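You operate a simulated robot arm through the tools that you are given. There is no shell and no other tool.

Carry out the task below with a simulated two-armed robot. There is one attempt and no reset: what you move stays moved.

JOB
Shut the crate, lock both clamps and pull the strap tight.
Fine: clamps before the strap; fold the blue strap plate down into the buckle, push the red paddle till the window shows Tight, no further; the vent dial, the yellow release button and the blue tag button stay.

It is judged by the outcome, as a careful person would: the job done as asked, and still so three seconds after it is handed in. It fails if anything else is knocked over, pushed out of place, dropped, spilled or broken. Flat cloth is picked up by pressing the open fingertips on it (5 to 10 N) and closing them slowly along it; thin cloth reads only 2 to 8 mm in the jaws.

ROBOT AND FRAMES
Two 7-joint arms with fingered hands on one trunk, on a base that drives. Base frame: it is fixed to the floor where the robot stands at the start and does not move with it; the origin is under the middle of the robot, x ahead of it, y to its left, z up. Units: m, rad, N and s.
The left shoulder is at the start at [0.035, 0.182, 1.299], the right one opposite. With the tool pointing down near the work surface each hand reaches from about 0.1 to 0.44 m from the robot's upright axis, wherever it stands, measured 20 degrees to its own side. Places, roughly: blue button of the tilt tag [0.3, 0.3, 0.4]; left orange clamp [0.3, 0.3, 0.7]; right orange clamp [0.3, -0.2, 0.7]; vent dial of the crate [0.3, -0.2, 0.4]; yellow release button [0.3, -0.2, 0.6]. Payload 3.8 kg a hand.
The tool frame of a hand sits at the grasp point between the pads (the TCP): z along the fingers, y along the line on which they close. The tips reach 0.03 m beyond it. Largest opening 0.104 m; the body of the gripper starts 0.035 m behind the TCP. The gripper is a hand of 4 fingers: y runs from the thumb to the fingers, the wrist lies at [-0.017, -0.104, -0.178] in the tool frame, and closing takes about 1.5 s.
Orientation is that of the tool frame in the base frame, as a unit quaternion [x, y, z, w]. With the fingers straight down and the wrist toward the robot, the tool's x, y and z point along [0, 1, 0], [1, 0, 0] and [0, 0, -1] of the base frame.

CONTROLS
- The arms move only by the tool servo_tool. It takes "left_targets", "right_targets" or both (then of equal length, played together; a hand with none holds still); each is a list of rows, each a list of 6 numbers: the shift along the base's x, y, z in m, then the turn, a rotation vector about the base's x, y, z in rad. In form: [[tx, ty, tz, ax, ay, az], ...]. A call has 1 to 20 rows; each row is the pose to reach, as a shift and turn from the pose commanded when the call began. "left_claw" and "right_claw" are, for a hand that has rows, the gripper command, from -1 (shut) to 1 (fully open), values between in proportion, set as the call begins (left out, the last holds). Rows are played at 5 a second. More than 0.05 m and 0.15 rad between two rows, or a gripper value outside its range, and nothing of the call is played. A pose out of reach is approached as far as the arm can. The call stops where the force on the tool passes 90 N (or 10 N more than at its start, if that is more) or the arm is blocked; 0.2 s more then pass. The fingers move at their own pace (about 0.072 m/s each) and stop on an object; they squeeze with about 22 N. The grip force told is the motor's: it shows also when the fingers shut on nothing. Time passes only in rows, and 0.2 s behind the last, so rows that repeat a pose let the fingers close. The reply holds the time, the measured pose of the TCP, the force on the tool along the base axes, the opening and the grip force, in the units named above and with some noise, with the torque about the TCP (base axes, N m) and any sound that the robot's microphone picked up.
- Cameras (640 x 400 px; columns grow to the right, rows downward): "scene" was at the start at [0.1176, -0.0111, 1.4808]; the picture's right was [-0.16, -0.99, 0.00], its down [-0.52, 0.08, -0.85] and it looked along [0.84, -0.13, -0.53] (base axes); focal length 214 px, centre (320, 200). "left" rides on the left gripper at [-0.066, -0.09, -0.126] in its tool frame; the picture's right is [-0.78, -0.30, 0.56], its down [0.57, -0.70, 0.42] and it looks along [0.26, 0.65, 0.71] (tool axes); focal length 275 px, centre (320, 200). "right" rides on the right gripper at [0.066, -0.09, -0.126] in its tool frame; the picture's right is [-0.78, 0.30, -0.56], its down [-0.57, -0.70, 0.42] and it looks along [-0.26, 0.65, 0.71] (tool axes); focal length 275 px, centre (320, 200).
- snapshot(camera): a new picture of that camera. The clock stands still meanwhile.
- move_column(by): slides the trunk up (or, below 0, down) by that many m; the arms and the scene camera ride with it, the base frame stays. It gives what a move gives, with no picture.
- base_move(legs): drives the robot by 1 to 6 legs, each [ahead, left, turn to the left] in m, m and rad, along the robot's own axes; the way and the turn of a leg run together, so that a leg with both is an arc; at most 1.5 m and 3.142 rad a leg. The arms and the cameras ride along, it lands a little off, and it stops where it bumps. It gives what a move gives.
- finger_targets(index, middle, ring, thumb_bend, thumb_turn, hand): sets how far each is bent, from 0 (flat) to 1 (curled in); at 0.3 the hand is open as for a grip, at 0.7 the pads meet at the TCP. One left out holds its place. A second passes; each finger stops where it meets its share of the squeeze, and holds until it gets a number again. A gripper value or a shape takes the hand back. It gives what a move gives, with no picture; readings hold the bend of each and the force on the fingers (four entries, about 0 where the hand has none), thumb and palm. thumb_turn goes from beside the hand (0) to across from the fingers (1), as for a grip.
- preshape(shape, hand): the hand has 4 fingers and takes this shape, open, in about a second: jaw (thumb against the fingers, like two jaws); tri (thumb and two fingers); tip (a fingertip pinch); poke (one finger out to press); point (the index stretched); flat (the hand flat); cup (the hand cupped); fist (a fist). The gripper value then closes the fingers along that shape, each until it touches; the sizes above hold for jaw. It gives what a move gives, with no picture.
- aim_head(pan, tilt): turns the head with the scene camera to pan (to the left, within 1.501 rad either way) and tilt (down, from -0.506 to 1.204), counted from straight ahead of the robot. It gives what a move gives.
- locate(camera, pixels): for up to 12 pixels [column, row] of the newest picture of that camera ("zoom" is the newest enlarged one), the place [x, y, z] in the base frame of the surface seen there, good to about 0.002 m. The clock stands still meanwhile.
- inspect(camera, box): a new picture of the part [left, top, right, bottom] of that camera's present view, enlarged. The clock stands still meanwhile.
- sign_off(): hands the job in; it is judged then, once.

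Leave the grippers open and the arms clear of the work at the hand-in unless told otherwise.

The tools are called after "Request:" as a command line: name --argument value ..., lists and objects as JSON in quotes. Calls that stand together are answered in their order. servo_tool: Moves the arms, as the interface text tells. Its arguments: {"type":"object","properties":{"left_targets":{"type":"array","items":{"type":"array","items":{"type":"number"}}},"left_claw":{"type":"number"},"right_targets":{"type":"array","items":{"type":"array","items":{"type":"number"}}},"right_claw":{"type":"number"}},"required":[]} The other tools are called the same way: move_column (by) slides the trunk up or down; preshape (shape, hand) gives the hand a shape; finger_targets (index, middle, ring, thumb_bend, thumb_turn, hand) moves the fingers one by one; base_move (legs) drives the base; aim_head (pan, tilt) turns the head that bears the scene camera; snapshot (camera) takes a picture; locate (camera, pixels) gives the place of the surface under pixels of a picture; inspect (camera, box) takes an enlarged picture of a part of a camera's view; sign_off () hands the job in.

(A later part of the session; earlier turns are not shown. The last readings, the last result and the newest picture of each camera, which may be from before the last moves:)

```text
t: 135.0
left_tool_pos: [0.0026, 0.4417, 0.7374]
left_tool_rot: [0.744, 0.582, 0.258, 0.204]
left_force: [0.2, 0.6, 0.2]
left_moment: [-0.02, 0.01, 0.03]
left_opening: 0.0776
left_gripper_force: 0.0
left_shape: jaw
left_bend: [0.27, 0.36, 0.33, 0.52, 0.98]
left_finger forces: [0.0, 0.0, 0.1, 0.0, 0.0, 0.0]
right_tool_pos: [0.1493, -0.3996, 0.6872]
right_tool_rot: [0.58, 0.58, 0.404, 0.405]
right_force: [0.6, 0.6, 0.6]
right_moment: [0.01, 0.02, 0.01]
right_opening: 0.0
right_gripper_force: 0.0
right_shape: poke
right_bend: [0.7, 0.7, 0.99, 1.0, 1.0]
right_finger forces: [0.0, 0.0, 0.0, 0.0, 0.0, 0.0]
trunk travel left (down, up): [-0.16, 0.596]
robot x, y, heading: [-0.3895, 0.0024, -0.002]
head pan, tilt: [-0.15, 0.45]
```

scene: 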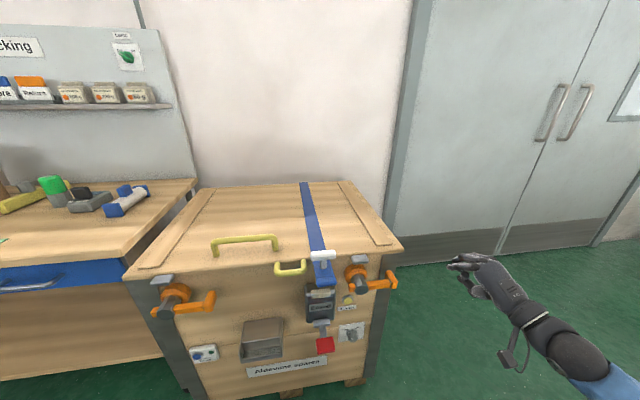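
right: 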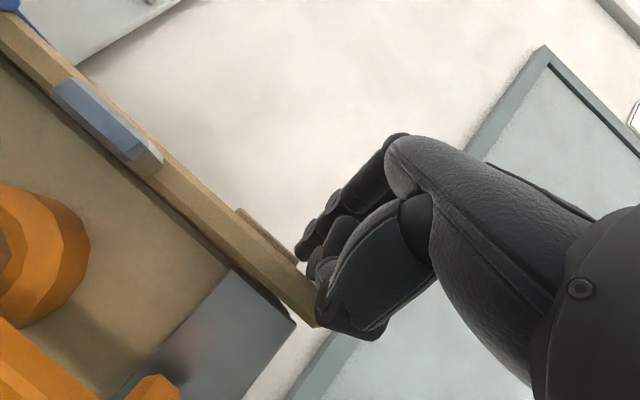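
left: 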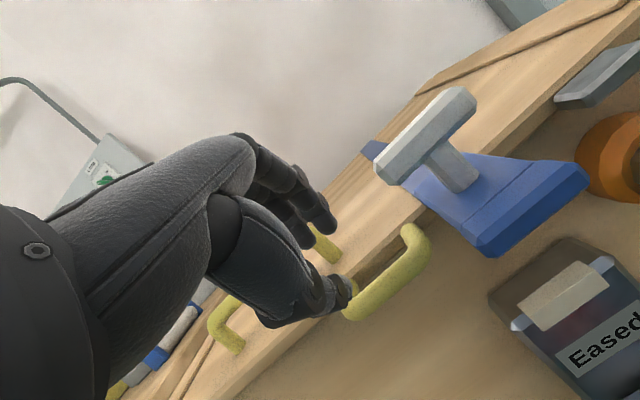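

Orientation is right. I move left under the lever line (y≈-0.264) and then forward to x≈0.236, below the lever.

Request:
servo_tool --right_targets '[[0, 0.045, 0, 0, 0, 0], [0, 0.09, 0, 0, 0, 0], [0, 0.1356, 0, 0, 0, 0], [0.03, 0.1356, 0, 0, 0, 0], [0.06, 0.1356, 0, 0, 0, 0], [0.087, 0.1356, 0, 0, 0, 0], [0.087, 0.1356, 0, 0, 0, 0]]'

Request:
snapshot --camera "right"

Request:
inspect --camera "scene" --box '[310, 220, 440, 320]'

```text
t: 136.6
left_tool_pos: [0.0042, 0.4425, 0.7363]
left_tool_rot: [0.744, 0.581, 0.258, 0.204]
left_force: [0.3, -0.3, 0.6]
left_moment: [-0.01, 0.01, 0.01]
left_opening: 0.0777
left_gripper_force: 0.1
left_shape: jaw
left_bend: [0.27, 0.36, 0.33, 0.52, 0.98]
left_finger forces: [0.1, 0.1, 0.0, 0.1, 0.1, 0.1]
right_tool_pos: [0.2403, -0.3451, 0.6924]
right_tool_rot: [0.572, 0.589, 0.424, 0.382]
right_force: [0.5, -0.5, 0.3]
right_moment: [-0.03, -0.02, 0.02]
right_opening: 0.0001
right_gripper_force: 0.1
right_shape: poke
right_bend: [0.7, 0.7, 0.99, 1.0, 1.0]
right_finger forces: [0.0, 0.1, 0.0, 0.0, 0.0, 0.1]
right hand out of reach, approached as far as the arm can: row 1, 2, 3, 4, 5, 6, 7
trunk travel left (down, up): [-0.16, 0.596]
robot x, y, heading: [-0.3907, 0.0038, 0.004]
head pan, tilt: [-0.15, 0.45]
```

```text
taken
```

right: 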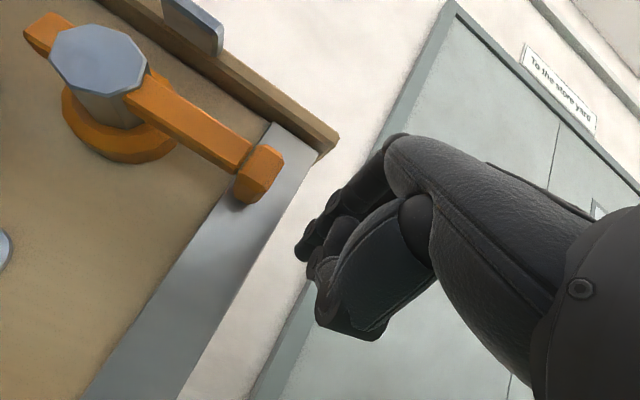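

```text
4.00 times, centred on (375, 270) of scene
```

zoom: 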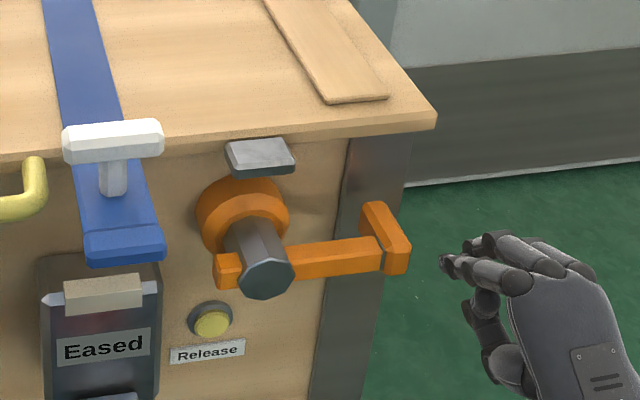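

The right hand cannot come further left in this folded posture. I back the robot off by 0.12 m so that the arm works more extended.

Request:
base_move --legs '[[-0.12, 0.0, 0]]'

Request:
servo_tool --right_targets '[[0.02, 0.01, 0, 0, 0, 0], [0.04, 0.03, 0, 0, 0, 0], [0.05, 0.06, 0, 0, 0, 0], [0.05, 0.08, 0, 0, 0, 0]]'

```text
t: 137.8
left_tool_pos: [-0.1186, 0.441, 0.7371]
left_tool_rot: [0.743, 0.582, 0.258, 0.205]
left_force: [0.2, -0.4, 0.0]
left_moment: [-0.03, -0.03, -0.01]
left_opening: 0.0777
left_gripper_force: 0.1
left_shape: jaw
left_bend: [0.27, 0.36, 0.33, 0.52, 0.98]
left_finger forces: [0.1, 0.0, 0.1, 0.1, 0.0, 0.0]
right_tool_pos: [0.119, -0.3472, 0.6929]
right_tool_rot: [0.571, 0.59, 0.425, 0.381]
right_force: [-0.5, 0.2, -0.1]
right_moment: [0.05, 0.01, 0.0]
right_opening: 0.0
right_gripper_force: 0.2
right_shape: poke
right_bend: [0.7, 0.7, 0.99, 1.0, 1.0]
right_finger forces: [0.0, 0.0, 0.0, 0.0, 0.0, 0.1]
trunk travel left (down, up): [-0.16, 0.596]
robot x, y, heading: [-0.5105, 0.0013, 0.003]
head pan, tilt: [-0.15, 0.45]
```

```text
t: 138.8
left_tool_pos: [-0.1188, 0.4416, 0.7377]
left_tool_rot: [0.743, 0.582, 0.259, 0.204]
left_force: [-0.2, 0.0, 0.6]
left_moment: [-0.01, -0.01, -0.01]
left_opening: 0.0778
left_gripper_force: 0.0
left_shape: jaw
left_bend: [0.27, 0.36, 0.33, 0.52, 0.98]
left_finger forces: [0.0, 0.1, 0.1, 0.0, 0.1, 0.1]
right_tool_pos: [0.1781, -0.3136, 0.6921]
right_tool_rot: [0.565, 0.596, 0.437, 0.367]
right_force: [-0.6, -0.2, -0.2]
right_moment: [-0.01, -0.01, -0.01]
right_opening: 0.0
right_gripper_force: 0.0
right_shape: poke
right_bend: [0.7, 0.7, 0.99, 1.0, 1.0]
right_finger forces: [0.0, 0.0, 0.0, 0.0, 0.0, 0.0]
right hand out of reach, approached as far as the arm can: row 1, 2, 3, 4
trunk travel left (down, up): [-0.16, 0.596]
robot x, y, heading: [-0.5096, 0.0007, -0.002]
head pan, tilt: [-0.15, 0.45]
```

It is the hand's yaw that limits. I let the hand point ~20° to the left while moving to (0.20, -0.28, 0.69).

Request:
servo_tool --right_targets '[[0.005, 0.01, 0, 0, 0, 0.08], [0.01, 0.02, 0, 0, 0, 0.16], [0.015, 0.03, 0, 0, 0, 0.24], [0.015, 0.04, 0, 0, 0, 0.24], [0.015, 0.04, 0, 0, 0, 0.24]]'

Request:
inspect --camera "scene" --box '[310, 220, 440, 320]'

```text
t: 140.0
left_tool_pos: [-0.1178, 0.4411, 0.7361]
left_tool_rot: [0.744, 0.581, 0.258, 0.204]
left_force: [-0.2, 0.6, 0.2]
left_moment: [0.0, 0.0, -0.02]
left_opening: 0.0776
left_gripper_force: 0.0
left_shape: jaw
left_bend: [0.27, 0.36, 0.33, 0.52, 0.98]
left_finger forces: [0.1, 0.1, 0.0, 0.0, 0.1, 0.1]
right_tool_pos: [0.1913, -0.2752, 0.6916]
right_tool_rot: [0.497, 0.653, 0.467, 0.329]
right_force: [-0.6, -0.3, 0.3]
right_moment: [0.02, 0.0, 0.02]
right_opening: 0.0
right_gripper_force: 0.0
right_shape: poke
right_bend: [0.7, 0.7, 0.99, 1.0, 1.0]
right_finger forces: [0.0, 0.0, 0.1, 0.1, 0.0, 0.1]
trunk travel left (down, up): [-0.16, 0.596]
robot x, y, heading: [-0.5138, -0.0024, -0.001]
head pan, tilt: [-0.15, 0.45]
```

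```text
4.00 times, centred on (375, 270) of scene
```

zoom: 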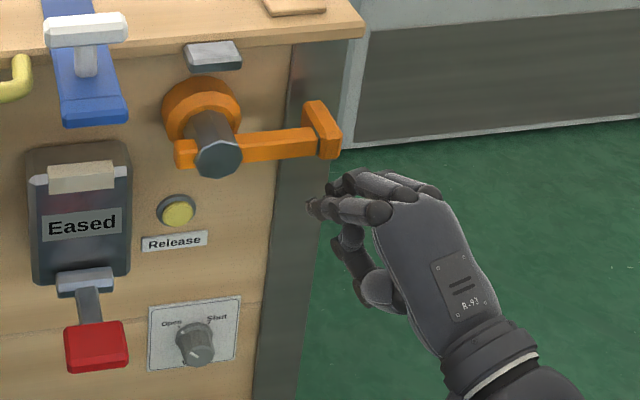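

The hand reaches well now. The index tip sits just right of and below the lever. I move it forward under the lever to TCP (0.238, -0.269, 0.697).

Request:
servo_tool --right_targets '[[0.015, 0.002, 0.002, 0, 0, 0], [0.03, 0.004, 0.003, 0, 0, 0], [0.047, 0.006, 0.005, 0, 0, 0], [0.047, 0.006, 0.005, 0, 0, 0]]'

Request:
inspect --camera "scene" --box '[320, 220, 420, 290]'

Request:
snapshot --camera "right"

```text
t: 141.0
left_tool_pos: [-0.1201, 0.4411, 0.7386]
left_tool_rot: [0.743, 0.581, 0.26, 0.206]
left_force: [0.0, 0.0, -0.3]
left_moment: [0.0, 0.03, 0.0]
left_opening: 0.0777
left_gripper_force: 0.1
left_shape: jaw
left_bend: [0.27, 0.36, 0.33, 0.52, 0.98]
left_finger forces: [0.0, 0.0, 0.0, 0.0, 0.0, 0.1]
right_tool_pos: [0.2347, -0.2683, 0.6976]
right_tool_rot: [0.497, 0.654, 0.467, 0.328]
right_force: [-50.6, 1.4, 0.7]
right_moment: [0.08, -0.66, -0.96]
right_opening: 0.0
right_gripper_force: 0.2
right_shape: poke
right_bend: [0.7, 0.71, 0.99, 1.0, 1.0]
right_finger forces: [0.0, 28.5, 23.5, 0.0, 0.0, 0.1]
trunk travel left (down, up): [-0.16, 0.596]
robot x, y, heading: [-0.5141, 0.0005, -0.001]
head pan, tilt: [-0.15, 0.45]
```

```text
5.71 times, centred on (370, 255) of scene
```

zoom: 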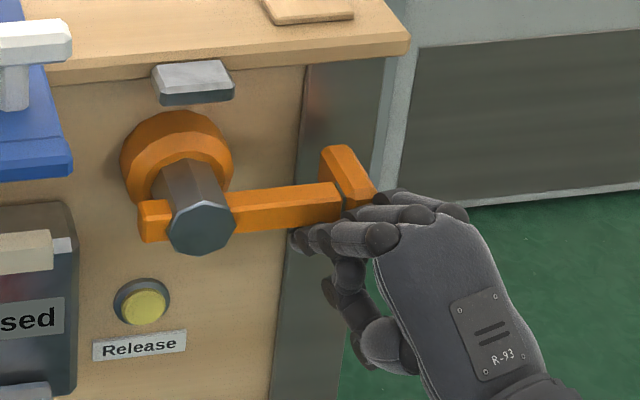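

```text
taken
```

right: 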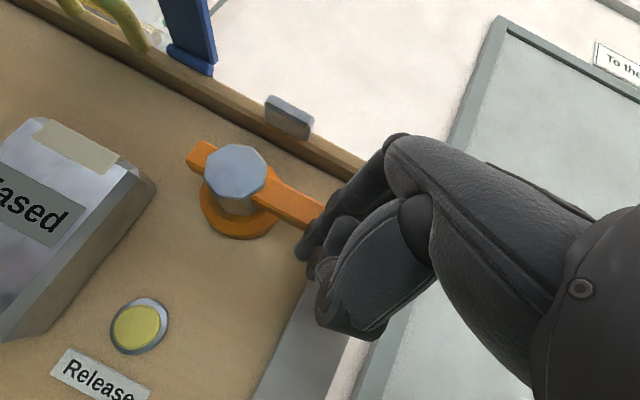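

The middle and ring fingers press on the lever's end block (50 N) — I back off at once and will roll the hand so that the index is uppermost (palm facing left), leaving the other fingers below.

Request:
servo_tool --right_targets '[[-0.03, -0.005, 0, 0, 0, 0], [-0.07, -0.01, 0, 0, 0, 0], [-0.1, -0.01, -0.01, 0, 0, 0], [-0.1, -0.01, -0.01, 0, 0, 0]]'

Request:
servo_tool --right_targets '[[0, 0, 0, 0.125, 0.04, -0.049], [0, 0, 0, 0.25, 0.079, -0.097], [0, 0, 0, 0.375, 0.119, -0.146], [0, 0, 0, 0.5, 0.158, -0.194], [0, 0, 0, 0.626, 0.198, -0.243], [0, 0, 0, 0.751, 0.238, -0.291], [0, 0, 0, 0.876, 0.277, -0.34], [0, 0, 0, 1.0, 0.317, -0.389], [0, 0, 0, 1.127, 0.357, -0.437], [0, 0, 0, 1.252, 0.396, -0.486], [0, 0, 0, 1.252, 0.396, -0.486]]'

Request:
snapshot --camera "right"

Request:
inspect --camera "scene" --box '[300, 200, 460, 310]'

```text
t: 142.0
left_tool_pos: [-0.1191, 0.4417, 0.7373]
left_tool_rot: [0.744, 0.582, 0.258, 0.204]
left_force: [-0.1, 0.3, -0.1]
left_moment: [0.01, -0.02, -0.05]
left_opening: 0.0777
left_gripper_force: 0.1
left_shape: jaw
left_bend: [0.27, 0.36, 0.33, 0.52, 0.98]
left_finger forces: [0.0, 0.0, 0.1, 0.1, 0.0, 0.1]
right_tool_pos: [0.1392, -0.2779, 0.6866]
right_tool_rot: [0.497, 0.653, 0.467, 0.328]
right_force: [0.6, 0.0, -0.7]
right_moment: [-0.03, -0.01, -0.02]
right_opening: 0.0001
right_gripper_force: 0.0
right_shape: poke
right_bend: [0.7, 0.7, 0.99, 1.0, 1.0]
right_finger forces: [0.0, 0.0, 0.0, 0.0, 0.0, 0.0]
trunk travel left (down, up): [-0.16, 0.596]
robot x, y, heading: [-0.5115, 0.0017, -0.002]
head pan, tilt: [-0.15, 0.45]
```

```text
t: 143.9
left_tool_pos: [-0.1174, 0.4422, 0.7367]
left_tool_rot: [0.744, 0.581, 0.259, 0.205]
left_force: [0.4, -0.1, 0.5]
left_moment: [0.0, 0.02, -0.01]
left_opening: 0.0775
left_gripper_force: 0.0
left_shape: jaw
left_bend: [0.27, 0.36, 0.33, 0.52, 0.98]
left_finger forces: [0.0, 0.1, 0.1, 0.0, 0.1, 0.0]
right_tool_pos: [0.1385, -0.3464, 0.7011]
right_tool_rot: [0.767, 0.328, 0.542, 0.098]
right_force: [0.7, 0.6, 0.3]
right_moment: [0.0, 0.0, 0.01]
right_opening: 0.0
right_gripper_force: 0.0
right_shape: poke
right_bend: [0.7, 0.7, 0.99, 1.0, 1.0]
right_finger forces: [0.1, 0.0, 0.1, 0.0, 0.0, 0.0]
right hand out of reach, approached as far as the arm can: row 9
trunk travel left (down, up): [-0.16, 0.596]
robot x, y, heading: [-0.5062, 0.0011, 0.004]
head pan, tilt: [-0.15, 0.45]
stopped in row 9 (right hand): the arm was blocked; the commanded pose is now the measured one
```

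```text
taken
```

right: 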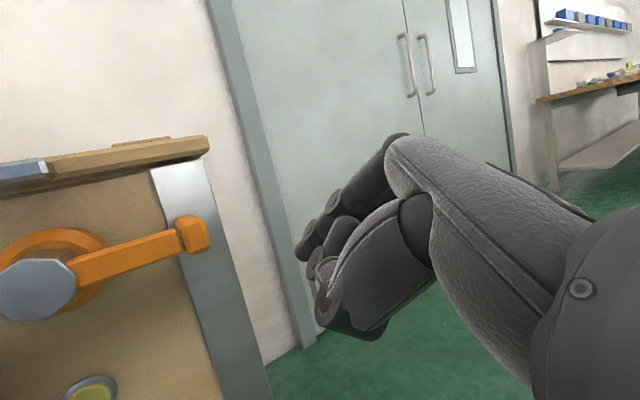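

```text
3.64 times, centred on (380, 255) of scene
```

zoom: 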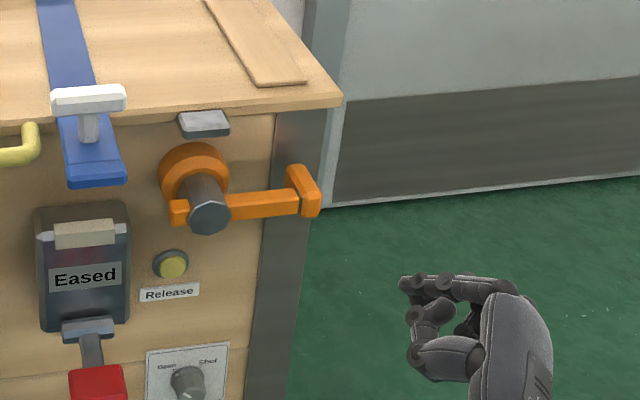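

The hand is rolled ~50°, index uppermost-left, the other fingers below right. I move it left to y≈-0.253 at z≈0.69, still in front (x≈0.14).

Request:
servo_tool --right_targets '[[0.0, 0.03, -0.003, 0, 0, 0], [0.0, 0.06, -0.006, 0, 0, 0], [0.0, 0.093, -0.01, 0, 0, 0], [0.0, 0.093, -0.01, 0, 0, 0]]'

Request:
inspect --camera "scene" --box '[300, 200, 460, 310]'

```text
t: 144.7
left_tool_pos: [-0.1177, 0.4421, 0.7378]
left_tool_rot: [0.744, 0.581, 0.258, 0.205]
left_force: [0.1, 0.0, 0.0]
left_moment: [0.02, 0.01, 0.02]
left_opening: 0.0778
left_gripper_force: 0.0
left_shape: jaw
left_bend: [0.27, 0.36, 0.33, 0.52, 0.98]
left_finger forces: [0.0, 0.1, 0.0, 0.0, 0.1, 0.0]
right_tool_pos: [0.1473, -0.3324, 0.7203]
right_tool_rot: [0.749, 0.365, 0.523, 0.181]
right_force: [-0.5, 0.1, 0.2]
right_moment: [0.02, 0.0, 0.01]
right_opening: 0.0002
right_gripper_force: 0.1
right_shape: poke
right_bend: [0.7, 0.7, 0.99, 1.0, 1.0]
right_finger forces: [0.1, 0.0, 0.1, 0.0, 0.0, 0.0]
trunk travel left (down, up): [-0.16, 0.596]
robot x, y, heading: [-0.5089, -0.0006, -0.001]
head pan, tilt: [-0.15, 0.45]
stopped in row 3 (right hand): the arm was blocked; the commanded pose is now the measured one
```

```text
3.64 times, centred on (380, 255) of scene
```

zoom: 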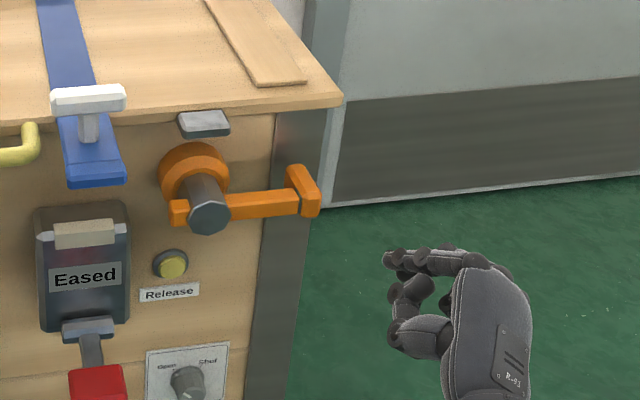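

The arm's joint limit blocks going left, so I shift the whole robot 0.12 m to the left instead.

Request:
base_move --legs '[[0.0, 0.12, 0]]'

Request:
servo_tool --right_targets '[[-0.005, -0.015, -0.01, 0, 0, 0], [-0.005, -0.03, -0.02, 0, 0, 0], [-0.005, -0.042, -0.03, 0, 0, 0], [-0.005, -0.042, -0.03, 0, 0, 0]]'

Request:
inspect --camera "scene" --box '[300, 200, 460, 310]'

```text
t: 145.9
left_tool_pos: [-0.1171, 0.5628, 0.7372]
left_tool_rot: [0.743, 0.583, 0.259, 0.204]
left_force: [-0.9, 0.2, -0.1]
left_moment: [0.03, 0.02, 0.03]
left_opening: 0.0778
left_gripper_force: 0.2
left_shape: jaw
left_bend: [0.27, 0.36, 0.33, 0.52, 0.98]
left_finger forces: [0.0, 0.0, 0.1, 0.1, 0.0, 0.0]
right_tool_pos: [0.1476, -0.2094, 0.72]
right_tool_rot: [0.749, 0.366, 0.522, 0.18]
right_force: [0.9, 0.7, 0.5]
right_moment: [0.0, 0.01, 0.0]
right_opening: 0.0
right_gripper_force: 0.1
right_shape: poke
right_bend: [0.7, 0.7, 0.99, 1.0, 1.0]
right_finger forces: [0.0, 0.0, 0.0, 0.0, 0.0, 0.1]
trunk travel left (down, up): [-0.16, 0.596]
robot x, y, heading: [-0.5081, 0.1211, 0.002]
head pan, tilt: [-0.15, 0.45]
```

```text
t: 146.9
left_tool_pos: [-0.1182, 0.563, 0.737]
left_tool_rot: [0.743, 0.582, 0.26, 0.204]
left_force: [-0.1, 0.9, 0.5]
left_moment: [0.0, -0.03, -0.01]
left_opening: 0.0778
left_gripper_force: 0.0
left_shape: jaw
left_bend: [0.27, 0.36, 0.33, 0.52, 0.98]
left_finger forces: [0.0, 0.0, 0.0, 0.1, 0.0, 0.0]
right_tool_pos: [0.1423, -0.2518, 0.6895]
right_tool_rot: [0.748, 0.366, 0.523, 0.18]
right_force: [0.1, 0.7, 1.1]
right_moment: [0.01, 0.02, 0.03]
right_opening: 0.0
right_gripper_force: 0.0
right_shape: poke
right_bend: [0.7, 0.7, 0.99, 1.0, 1.0]
right_finger forces: [0.1, 0.1, 0.0, 0.1, 0.1, 0.1]
trunk travel left (down, up): [-0.16, 0.596]
robot x, y, heading: [-0.51, 0.1216, 0.006]
head pan, tilt: [-0.15, 0.45]
```

```text
3.64 times, centred on (380, 255) of scene
```

zoom: 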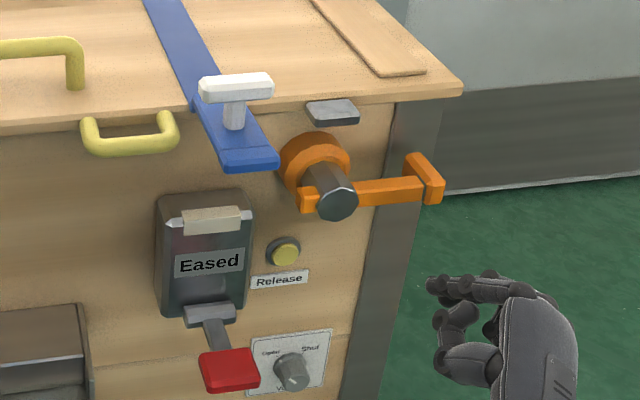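

I move forward under the lever to x≈0.237 (index top ≈0.69, lever underside ≈0.706), watching for contact.

Request:
servo_tool --right_targets '[[0.03, 0.0, -0.002, 0, 0, 0], [0.06, 0.0, -0.002, 0, 0, 0], [0.08, 0.0, -0.002, 0, 0, 0], [0.095, 0.0, -0.002, 0, 0, 0], [0.095, 0.0, -0.002, 0, 0, 0]]'

Request:
inspect --camera "scene" --box '[330, 210, 430, 280]'

Request:
snapshot --camera "right"

```text
t: 148.2
left_tool_pos: [-0.1192, 0.5632, 0.7371]
left_tool_rot: [0.744, 0.582, 0.258, 0.205]
left_force: [1.0, -0.5, 0.1]
left_moment: [0.03, -0.02, -0.02]
left_opening: 0.0776
left_gripper_force: 0.0
left_shape: jaw
left_bend: [0.27, 0.36, 0.33, 0.52, 0.98]
left_finger forces: [0.1, 0.0, 0.1, 0.0, 0.0, 0.0]
right_tool_pos: [0.2372, -0.2534, 0.6861]
right_tool_rot: [0.748, 0.366, 0.523, 0.181]
right_force: [-7.7, -0.9, -3.1]
right_moment: [0.05, -0.1, -0.21]
right_opening: 0.0
right_gripper_force: 0.0
right_shape: poke
right_bend: [0.7, 0.7, 0.99, 1.0, 1.0]
right_finger forces: [0.0, 7.9, 0.0, 0.1, 0.1, 0.0]
trunk travel left (down, up): [-0.16, 0.596]
robot x, y, heading: [-0.5132, 0.1223, -0.005]
head pan, tilt: [-0.15, 0.45]
```

```text
5.71 times, centred on (380, 245) of scene
```

zoom: 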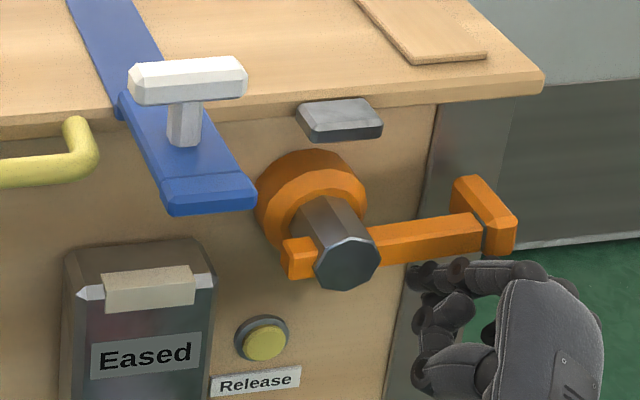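

```text
taken
```

right: 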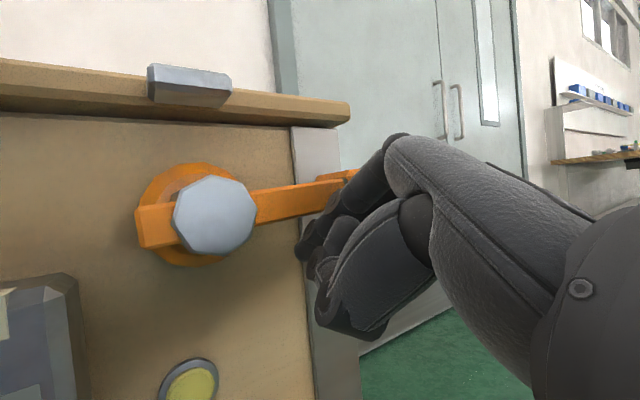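

The middle finger just touches the lever's end (8 N). I ease back 4 mm and push upward along the lever's arc, first to about 45°.

Request:
servo_tool --right_targets '[[-0.005, 0.001, 0.008, 0, 0, 0], [-0.005, 0.0015, 0.0177, 0, 0, 0], [-0.005, 0.0, 0.026, 0, 0, 0], [-0.005, -0.0015, 0.0339, 0, 0, 0], [-0.005, -0.001, 0.042, 0, 0, 0], [-0.005, -0.0003, 0.0504, 0, 0, 0], [-0.005, 0.002, 0.058, 0, 0, 0], [-0.005, 0.0052, 0.066, 0, 0, 0], [-0.005, 0.0052, 0.066, 0, 0, 0]]'

Request:
inspect --camera "scene" --box '[330, 210, 430, 280]'

Request:
snapshot --camera "right"

```text
t: 150.2
left_tool_pos: [-0.1179, 0.5626, 0.7373]
left_tool_rot: [0.744, 0.582, 0.258, 0.204]
left_force: [0.6, 0.0, -0.1]
left_moment: [0.01, -0.01, 0.02]
left_opening: 0.0776
left_gripper_force: 0.1
left_shape: jaw
left_bend: [0.27, 0.36, 0.33, 0.52, 0.98]
left_finger forces: [0.0, 0.0, 0.0, 0.1, 0.1, 0.0]
right_tool_pos: [0.2324, -0.2462, 0.7533]
right_tool_rot: [0.749, 0.366, 0.523, 0.179]
right_force: [-0.4, -0.7, -0.2]
right_moment: [-0.01, 0.03, 0.0]
right_opening: 0.0002
right_gripper_force: 0.1
right_shape: poke
right_bend: [0.7, 0.7, 0.99, 1.0, 1.0]
right_finger forces: [1.0, 0.0, 0.0, 0.0, 0.0, 0.1]
trunk travel left (down, up): [-0.16, 0.596]
robot x, y, heading: [-0.513, 0.1237, 0.001]
head pan, tilt: [-0.15, 0.45]
```

```text
5.71 times, centred on (380, 245) of scene
```

zoom: 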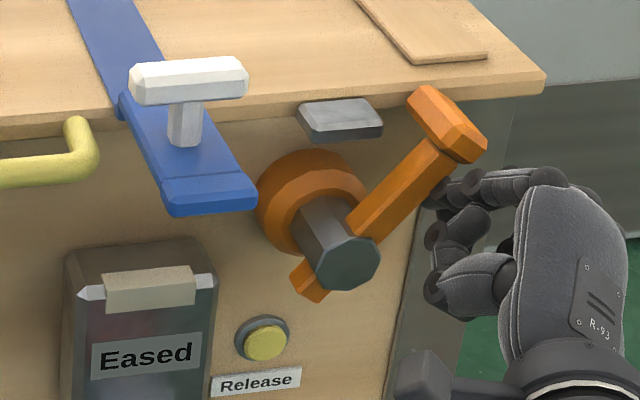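

```text
taken
```

right: 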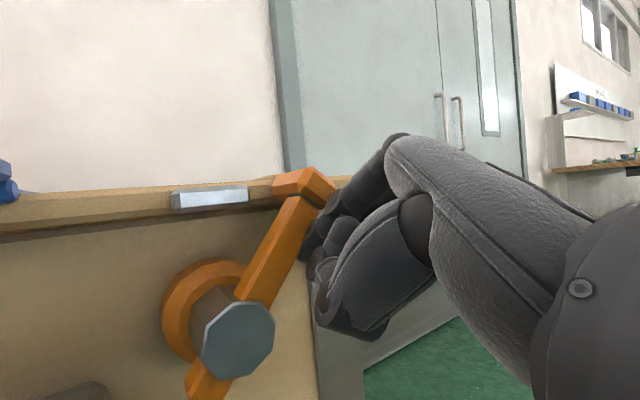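

The lever swings easily; it is at ~48°. I continue to about 80°.

Request:
servo_tool --right_targets '[[0, 0.0035, 0.0065, 0, 0, 0], [0, 0.0072, 0.0125, 0, 0, 0], [0, 0.0135, 0.018, 0, 0, 0], [0, 0.0197, 0.0233, 0, 0, 0], [0, 0.025, 0.026, 0, 0, 0], [0, 0.025, 0.026, 0, 0, 0]]'

Request:
inspect --camera "scene" --box '[330, 200, 430, 270]'

Request:
snapshot --camera "right"

```text
t: 151.6
left_tool_pos: [-0.1172, 0.5627, 0.7366]
left_tool_rot: [0.743, 0.582, 0.258, 0.204]
left_force: [-0.1, -0.9, 0.0]
left_moment: [0.03, -0.04, 0.01]
left_opening: 0.078
left_gripper_force: 0.1
left_shape: jaw
left_bend: [0.27, 0.36, 0.33, 0.52, 0.98]
left_finger forces: [0.1, 0.0, 0.0, 0.1, 0.0, 0.0]
right_tool_pos: [0.2331, -0.2308, 0.7759]
right_tool_rot: [0.746, 0.368, 0.526, 0.178]
right_force: [-0.6, 0.2, -1.3]
right_moment: [-0.03, 0.03, -0.02]
right_opening: 0.0
right_gripper_force: 0.1
right_shape: poke
right_bend: [0.7, 0.7, 0.99, 1.0, 1.0]
right_finger forces: [0.8, 0.0, 0.0, 0.0, 0.0, 0.0]
right hand out of reach, approached as far as the arm can: row 4, 5, 6
trunk travel left (down, up): [-0.16, 0.596]
robot x, y, heading: [-0.5135, 0.1196, 0.003]
head pan, tilt: [-0.15, 0.45]
```

```text
5.71 times, centred on (380, 235) of scene
```

zoom: 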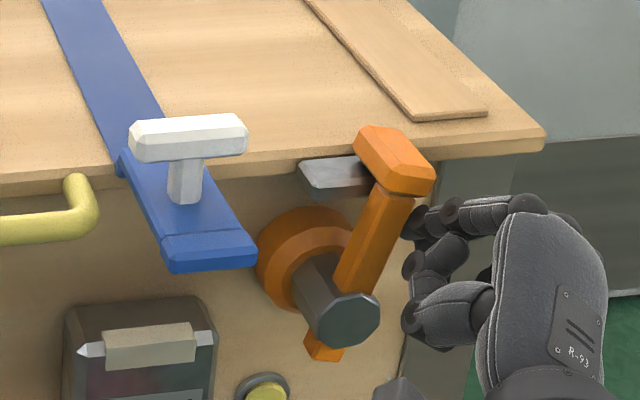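

```text
taken
```

right: 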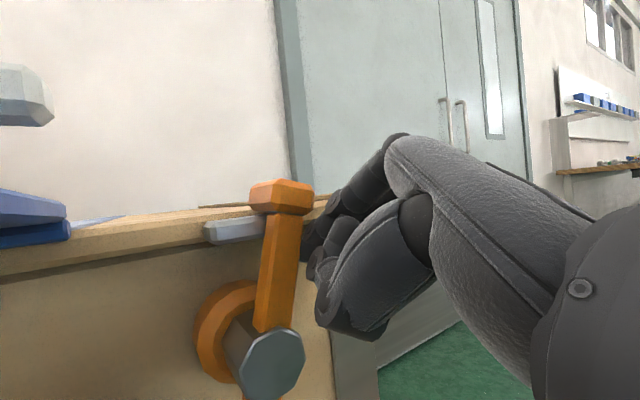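

The lever is at ~73° and the arm is at its left limit. I shift the base 0.018 m to the left to push on toward vertical.

Request:
base_move --legs '[[0.0, 0.018, 0]]'

Request:
snapshot --camera "right"

Request:
inspect --camera "scene" --box '[330, 200, 430, 270]'

```text
t: 152.3
left_tool_pos: [-0.1186, 0.5795, 0.7369]
left_tool_rot: [0.743, 0.582, 0.259, 0.204]
left_force: [-0.4, 0.2, -0.1]
left_moment: [-0.01, 0.02, -0.02]
left_opening: 0.0778
left_gripper_force: 0.0
left_shape: jaw
left_bend: [0.27, 0.36, 0.33, 0.52, 0.98]
left_finger forces: [0.1, 0.0, 0.0, 0.1, 0.0, 0.0]
right_tool_pos: [0.2325, -0.212, 0.7753]
right_tool_rot: [0.746, 0.368, 0.525, 0.179]
right_force: [-0.2, -3.2, 0.3]
right_moment: [-0.01, -0.02, -0.09]
right_opening: 0.0
right_gripper_force: 0.0
right_shape: poke
right_bend: [0.7, 0.7, 0.99, 1.0, 1.0]
right_finger forces: [3.3, 0.0, 0.0, 0.0, 0.1, 0.0]
trunk travel left (down, up): [-0.16, 0.596]
robot x, y, heading: [-0.5136, 0.1431, 0.004]
head pan, tilt: [-0.15, 0.45]
```

```text
taken
```

right: 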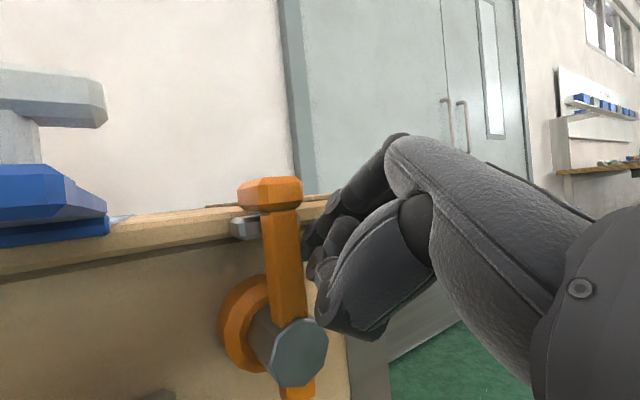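

```text
5.71 times, centred on (380, 235) of scene
```

zoom: 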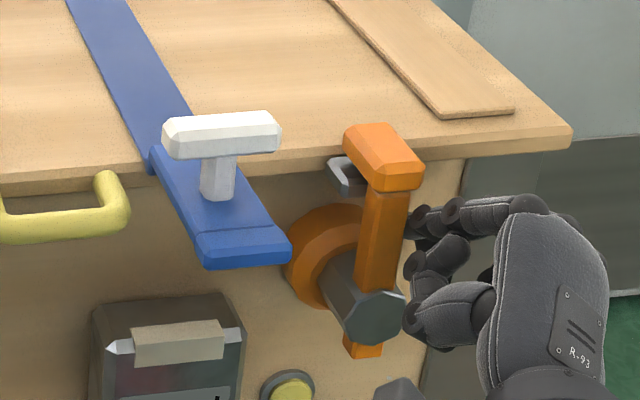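

The lever is nearly upright (~87°), with only 3 N. I nudge the base another 8 mm to the left to reach the stop.

Request:
base_move --legs '[[0.0, 0.008, 0]]'

Request:
snapshot --camera "right"

Request:
inspect --camera "scene" --box '[330, 200, 430, 270]'

Request:
locate --camera "zoom" --pixels '[[380, 140], [385, 200], [375, 300], [345, 170], [360, 350], [400, 175], [360, 175]]'

```text
t: 153.1
left_tool_pos: [-0.1182, 0.5859, 0.738]
left_tool_rot: [0.744, 0.581, 0.259, 0.204]
left_force: [0.8, 1.2, 0.5]
left_moment: [0.0, -0.03, 0.0]
left_opening: 0.0779
left_gripper_force: 0.1
left_shape: jaw
left_bend: [0.27, 0.36, 0.33, 0.52, 0.98]
left_finger forces: [0.0, 0.0, 0.0, 0.0, 0.1, 0.0]
right_tool_pos: [0.2297, -0.2085, 0.7745]
right_tool_rot: [0.748, 0.365, 0.524, 0.181]
right_force: [-2.9, -22.1, -1.8]
right_moment: [-0.07, 0.0, -0.47]
right_opening: 0.0
right_gripper_force: 0.0
right_shape: poke
right_bend: [0.7, 0.7, 0.99, 1.0, 1.0]
right_finger forces: [21.7, 0.1, 0.0, 0.1, 0.1, 0.0]
trunk travel left (down, up): [-0.16, 0.596]
robot x, y, heading: [-0.5088, 0.1471, -0.001]
head pan, tilt: [-0.15, 0.45]
```

```text
taken
```

right: 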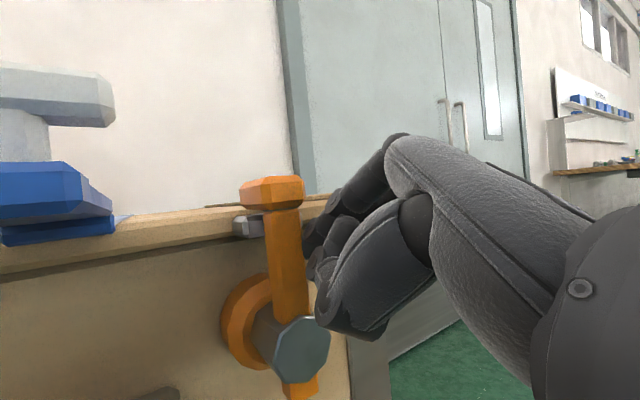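

```text
5.71 times, centred on (380, 235) of scene
```

zoom: 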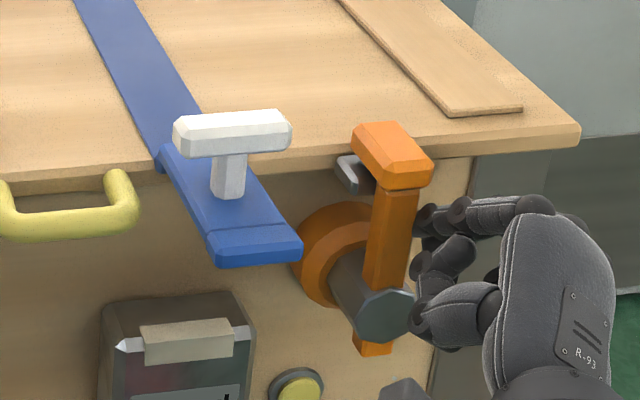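

```text
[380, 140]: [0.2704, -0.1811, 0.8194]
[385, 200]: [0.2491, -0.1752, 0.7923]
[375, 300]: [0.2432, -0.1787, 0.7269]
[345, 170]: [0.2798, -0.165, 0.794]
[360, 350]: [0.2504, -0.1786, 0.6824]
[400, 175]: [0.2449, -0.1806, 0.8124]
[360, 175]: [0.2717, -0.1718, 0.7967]
```

The lever is upright and meets a firm stop (22 N). I withdraw the right hand to the right and back, and check that the lever stays.

Request:
servo_tool --right_targets '[[0, -0.02, 0, 0, 0, 0], [-0.01, -0.05, 0, 0, 0, 0], [-0.04, -0.07, 0, 0, 0, 0], [-0.08, -0.08, 0, 0, 0, 0], [-0.12, -0.08, 0, 0, 0, 0], [-0.12, -0.08, 0, 0, 0, 0]]'

Request:
inspect --camera "scene" --box '[330, 200, 430, 270]'

Request:
snapshot --camera "scene"

```text
t: 154.5
left_tool_pos: [-0.118, 0.5885, 0.7361]
left_tool_rot: [0.743, 0.582, 0.26, 0.205]
left_force: [-0.7, -0.3, -0.4]
left_moment: [-0.02, 0.04, -0.01]
left_opening: 0.0776
left_gripper_force: 0.2
left_shape: jaw
left_bend: [0.27, 0.36, 0.33, 0.52, 0.98]
left_finger forces: [0.1, 0.0, 0.0, 0.1, 0.0, 0.0]
right_tool_pos: [0.1111, -0.2877, 0.7763]
right_tool_rot: [0.746, 0.366, 0.525, 0.181]
right_force: [-0.3, 0.1, 0.6]
right_moment: [-0.02, 0.0, 0.01]
right_opening: 0.0
right_gripper_force: 0.0
right_shape: poke
right_bend: [0.7, 0.7, 0.99, 1.0, 1.0]
right_finger forces: [0.0, 0.0, 0.0, 0.0, 0.0, 0.0]
trunk travel left (down, up): [-0.16, 0.596]
robot x, y, heading: [-0.5074, 0.1506, -0.001]
head pan, tilt: [-0.15, 0.45]
```

```text
5.71 times, centred on (380, 235) of scene
```

zoom: 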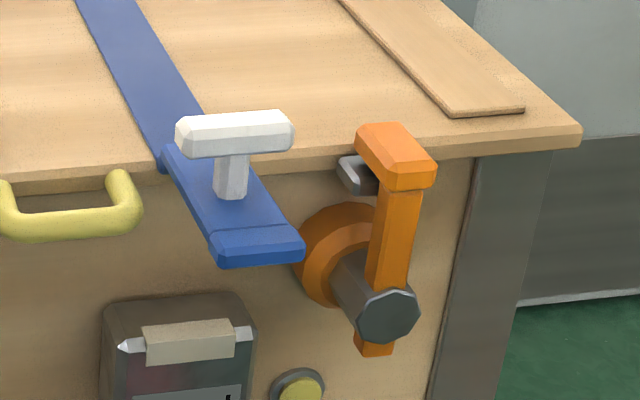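

```text
taken
```

scene: 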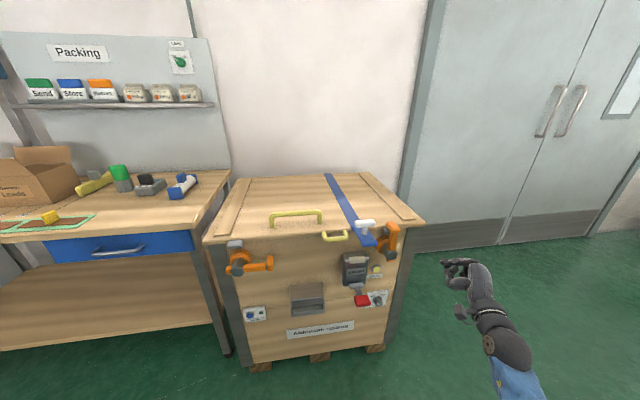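

The right clamp stays upright over its keeper. For the left clamp I want the same right-hand motion 0.5 m further left; I check where the table stands first.

Request:
locate --camera "scene" --pixels '[[205, 230], [100, 238], [20, 240], [195, 345], [225, 350], [20, 345], [240, 265], [268, 263], [236, 242], [60, 250]]'

Request:
aim_head --pan 0.9 --tilt 0.6

Request:
snapshot --camera "scene"

```text
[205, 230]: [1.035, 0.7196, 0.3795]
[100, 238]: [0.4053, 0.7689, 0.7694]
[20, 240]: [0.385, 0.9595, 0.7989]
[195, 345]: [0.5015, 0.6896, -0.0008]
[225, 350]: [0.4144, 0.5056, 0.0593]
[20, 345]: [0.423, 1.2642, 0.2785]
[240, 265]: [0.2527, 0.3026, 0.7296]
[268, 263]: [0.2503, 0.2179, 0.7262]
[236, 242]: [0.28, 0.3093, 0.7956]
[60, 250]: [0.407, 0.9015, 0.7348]
```

```text
t: 155.8
left_tool_pos: [-0.1177, 0.5884, 0.7362]
left_tool_rot: [0.744, 0.582, 0.259, 0.205]
left_force: [0.9, -0.7, 0.1]
left_moment: [-0.02, 0.02, -0.02]
left_opening: 0.0778
left_gripper_force: 0.1
left_shape: jaw
left_bend: [0.27, 0.36, 0.33, 0.52, 0.98]
left_finger forces: [0.1, 0.1, 0.1, 0.0, 0.1, 0.0]
right_tool_pos: [0.1104, -0.2867, 0.7762]
right_tool_rot: [0.747, 0.366, 0.525, 0.181]
right_force: [-0.9, 0.1, -0.1]
right_moment: [-0.02, -0.01, 0.02]
right_opening: 0.0002
right_gripper_force: 0.2
right_shape: poke
right_bend: [0.7, 0.7, 0.99, 1.0, 1.0]
right_finger forces: [0.1, 0.0, 0.0, 0.0, 0.0, 0.1]
trunk travel left (down, up): [-0.16, 0.596]
robot x, y, heading: [-0.5106, 0.1479, -0.001]
head pan, tilt: [0.901, 0.6]
```

```text
taken
```

scene: 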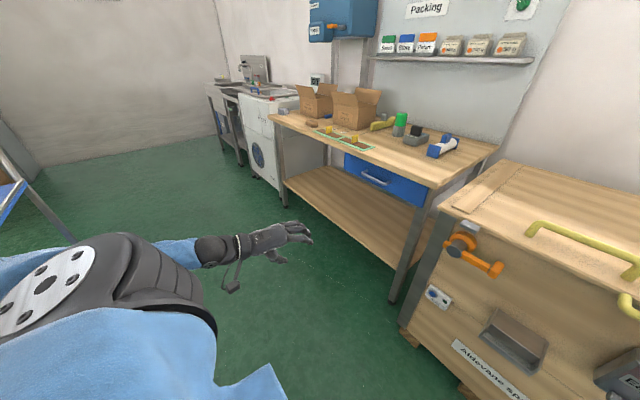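

The floor left of the robot is free (table front at x≈0.39). I back off 6 cm and shift 0.5 m to the left.

Request:
base_move --legs '[[-0.06, 0.0, 0], [0.0, 0.5, 0]]'

Request:
aim_head --pan -0.4 --tilt 0.5

Request:
snapshot --camera "scene"

```text
t: 159.3
left_tool_pos: [-0.1755, 1.0833, 0.7364]
left_tool_rot: [0.744, 0.581, 0.259, 0.206]
left_force: [-0.7, 0.7, 0.4]
left_moment: [0.01, 0.04, 0.03]
left_opening: 0.0779
left_gripper_force: 0.2
left_shape: jaw
left_bend: [0.27, 0.36, 0.33, 0.52, 0.98]
left_finger forces: [0.1, 0.0, 0.0, 0.0, 0.0, 0.0]
right_tool_pos: [0.0508, 0.2079, 0.7765]
right_tool_rot: [0.747, 0.365, 0.525, 0.181]
right_force: [-0.3, -0.6, 0.8]
right_moment: [-0.01, 0.01, -0.01]
right_opening: 0.0
right_gripper_force: 0.0
right_shape: poke
right_bend: [0.7, 0.7, 0.99, 1.0, 1.0]
right_finger forces: [0.0, 0.0, 0.1, 0.1, 0.0, 0.0]
trunk travel left (down, up): [-0.16, 0.596]
robot x, y, heading: [-0.5718, 0.6414, -0.009]
head pan, tilt: [0.901, 0.6]
```

```text
t: 160.7
left_tool_pos: [-0.1771, 1.0826, 0.7376]
left_tool_rot: [0.743, 0.582, 0.259, 0.205]
left_force: [-0.1, 0.0, -0.2]
left_moment: [-0.01, -0.01, 0.02]
left_opening: 0.0776
left_gripper_force: 0.1
left_shape: jaw
left_bend: [0.27, 0.36, 0.33, 0.52, 0.98]
left_finger forces: [0.0, 0.1, 0.0, 0.0, 0.0, 0.1]
right_tool_pos: [0.0504, 0.2072, 0.7749]
right_tool_rot: [0.747, 0.366, 0.525, 0.181]
right_force: [0.6, 0.3, -0.4]
right_moment: [0.02, 0.01, 0.02]
right_opening: 0.0
right_gripper_force: 0.0
right_shape: poke
right_bend: [0.7, 0.7, 0.99, 1.0, 1.0]
right_finger forces: [0.1, 0.0, 0.0, 0.0, 0.0, 0.0]
trunk travel left (down, up): [-0.16, 0.596]
robot x, y, heading: [-0.5716, 0.6481, -0.003]
head pan, tilt: [-0.4, 0.499]
```

```text
taken
```

scene: 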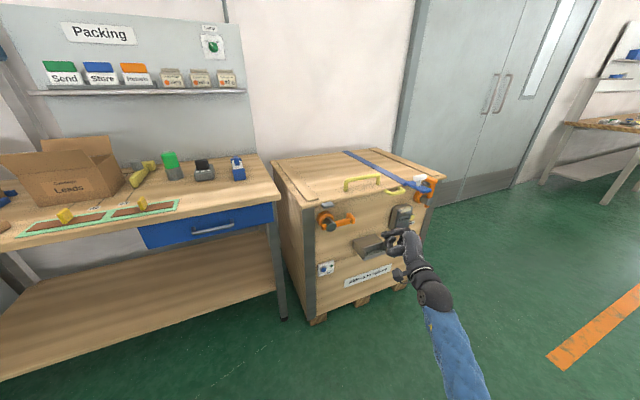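

I lower the hand to z≈0.686 and then drive forward 6 cm and 4 cm left.

Request:
servo_tool --right_targets '[[0, 0, -0.03, 0, 0, 0], [0, 0, -0.06, 0, 0, 0], [0, 0, -0.09, 0, 0, 0], [0, 0, -0.09, 0, 0, 0]]'

Request:
base_move --legs '[[0.06, 0.04, 0.003]]'

Request:
inspect --camera "scene" --box '[280, 190, 440, 290]'

```text
t: 161.7
left_tool_pos: [-0.177, 1.0832, 0.7378]
left_tool_rot: [0.744, 0.581, 0.259, 0.205]
left_force: [0.4, -0.2, 0.7]
left_moment: [-0.01, 0.03, -0.01]
left_opening: 0.0776
left_gripper_force: 0.1
left_shape: jaw
left_bend: [0.27, 0.36, 0.33, 0.52, 0.98]
left_finger forces: [0.0, 0.0, 0.0, 0.1, 0.0, 0.1]
right_tool_pos: [0.0512, 0.207, 0.6858]
right_tool_rot: [0.746, 0.365, 0.526, 0.181]
right_force: [0.1, 0.0, -0.1]
right_moment: [0.0, -0.02, 0.02]
right_opening: 0.0
right_gripper_force: 0.1
right_shape: poke
right_bend: [0.7, 0.7, 0.99, 1.0, 1.0]
right_finger forces: [0.0, 0.1, 0.0, 0.1, 0.0, 0.1]
trunk travel left (down, up): [-0.16, 0.596]
robot x, y, heading: [-0.5677, 0.6409, -0.002]
head pan, tilt: [-0.4, 0.499]
```

```text
t: 162.8
left_tool_pos: [-0.1162, 1.126, 0.7374]
left_tool_rot: [0.743, 0.582, 0.258, 0.205]
left_force: [0.7, 0.2, 0.0]
left_moment: [0.0, 0.0, -0.03]
left_opening: 0.0773
left_gripper_force: 0.1
left_shape: jaw
left_bend: [0.27, 0.36, 0.33, 0.52, 0.98]
left_finger forces: [0.0, 0.0, 0.0, 0.0, 0.0, 0.1]
right_tool_pos: [0.1138, 0.2492, 0.6849]
right_tool_rot: [0.746, 0.366, 0.525, 0.182]
right_force: [-0.2, 0.0, -0.1]
right_moment: [-0.03, -0.02, -0.01]
right_opening: 0.0
right_gripper_force: 0.0
right_shape: poke
right_bend: [0.7, 0.7, 0.99, 1.0, 1.0]
right_finger forces: [0.0, 0.0, 0.1, 0.0, 0.0, 0.0]
trunk travel left (down, up): [-0.16, 0.596]
robot x, y, heading: [-0.5086, 0.6802, 0.002]
head pan, tilt: [-0.4, 0.499]
```

```text
4.00 times, centred on (360, 240) of scene
```

zoom: 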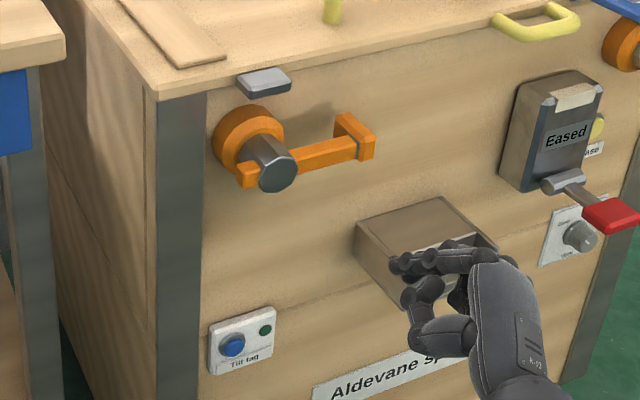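

I check the left lever's position once more, then move the finger forward under it.

Request:
locate --camera "zoom" --pixels '[[278, 172], [330, 150], [366, 148], [350, 120], [245, 178], [262, 78], [315, 165]]'

Request:
servo_tool --right_targets '[[0.03, -0.001, 0, 0, 0, 0], [0.06, -0.001, 0, 0, 0, 0], [0.09, -0.001, 0, 0, 0, 0], [0.118, -0.001, 0, 0, 0, 0], [0.118, -0.001, 0, 0, 0, 0]]'

Request:
inspect --camera "scene" --box '[310, 190, 420, 260]'

```text
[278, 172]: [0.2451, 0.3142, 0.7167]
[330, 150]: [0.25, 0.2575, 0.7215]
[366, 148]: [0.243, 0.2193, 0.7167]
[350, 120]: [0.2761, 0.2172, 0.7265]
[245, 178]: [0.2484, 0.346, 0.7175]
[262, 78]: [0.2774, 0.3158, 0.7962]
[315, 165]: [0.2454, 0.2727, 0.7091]
```

```text
t: 164.0
left_tool_pos: [-0.1167, 1.1245, 0.7378]
left_tool_rot: [0.743, 0.582, 0.259, 0.204]
left_force: [-0.2, 0.7, -0.4]
left_moment: [-0.03, 0.01, 0.0]
left_opening: 0.078
left_gripper_force: 0.0
left_shape: jaw
left_bend: [0.27, 0.36, 0.33, 0.52, 0.98]
left_finger forces: [0.0, 0.0, 0.0, 0.1, 0.1, 0.0]
right_tool_pos: [0.2311, 0.2495, 0.6856]
right_tool_rot: [0.746, 0.366, 0.525, 0.181]
right_force: [0.6, -0.3, 0.2]
right_moment: [0.01, -0.01, 0.01]
right_opening: 0.0
right_gripper_force: 0.1
right_shape: poke
right_bend: [0.7, 0.7, 0.99, 1.0, 1.0]
right_finger forces: [0.0, 0.0, 0.1, 0.0, 0.1, 0.0]
trunk travel left (down, up): [-0.16, 0.596]
robot x, y, heading: [-0.5134, 0.6835, 0.005]
head pan, tilt: [-0.4, 0.499]
```

```text
5.71 times, centred on (365, 225) of scene
```

zoom: 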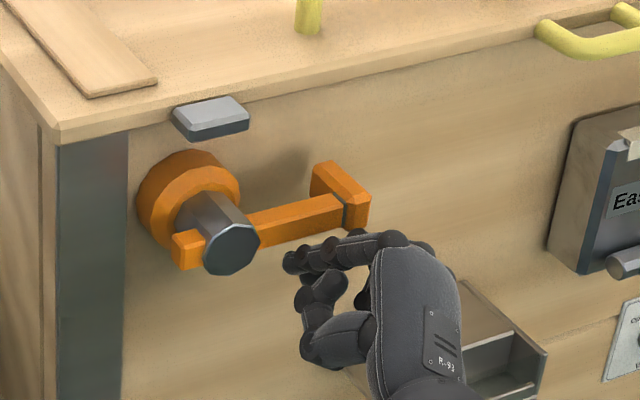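

Positioned just below the lever, no contact. I push up along the arc to ~45°.

Request:
servo_tool --right_targets '[[0, 0.0, 0.008, 0, 0, 0], [0, 0.0, 0.0177, 0, 0, 0], [0, -0.001, 0.026, 0, 0, 0], [0, -0.0025, 0.0339, 0, 0, 0], [0, -0.002, 0.042, 0, 0, 0], [0, -0.001, 0.0504, 0, 0, 0], [0, 0.001, 0.058, 0, 0, 0], [0, 0.0045, 0.066, 0, 0, 0], [0, 0.0045, 0.066, 0, 0, 0]]'

Request:
inspect --camera "scene" --box '[310, 180, 420, 250]'

```text
t: 166.0
left_tool_pos: [-0.1157, 1.1249, 0.7369]
left_tool_rot: [0.743, 0.582, 0.26, 0.205]
left_force: [-0.6, 0.6, -0.2]
left_moment: [-0.02, 0.02, -0.01]
left_opening: 0.0775
left_gripper_force: 0.0
left_shape: jaw
left_bend: [0.27, 0.36, 0.33, 0.52, 0.98]
left_finger forces: [0.1, 0.1, 0.0, 0.0, 0.0, 0.0]
right_tool_pos: [0.2304, 0.2535, 0.7517]
right_tool_rot: [0.747, 0.365, 0.525, 0.181]
right_force: [-0.1, -0.4, -1.9]
right_moment: [-0.05, 0.04, 0.01]
right_opening: 0.0001
right_gripper_force: 0.0
right_shape: poke
right_bend: [0.7, 0.7, 0.99, 1.0, 1.0]
right_finger forces: [1.1, 0.1, 0.0, 0.0, 0.0, 0.1]
trunk travel left (down, up): [-0.16, 0.596]
robot x, y, heading: [-0.5083, 0.6855, -0.001]
head pan, tilt: [-0.4, 0.499]
```

```text
5.71 times, centred on (365, 215) of scene
```

zoom: 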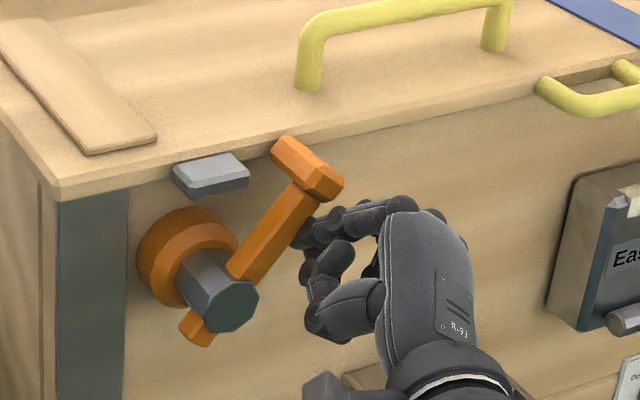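

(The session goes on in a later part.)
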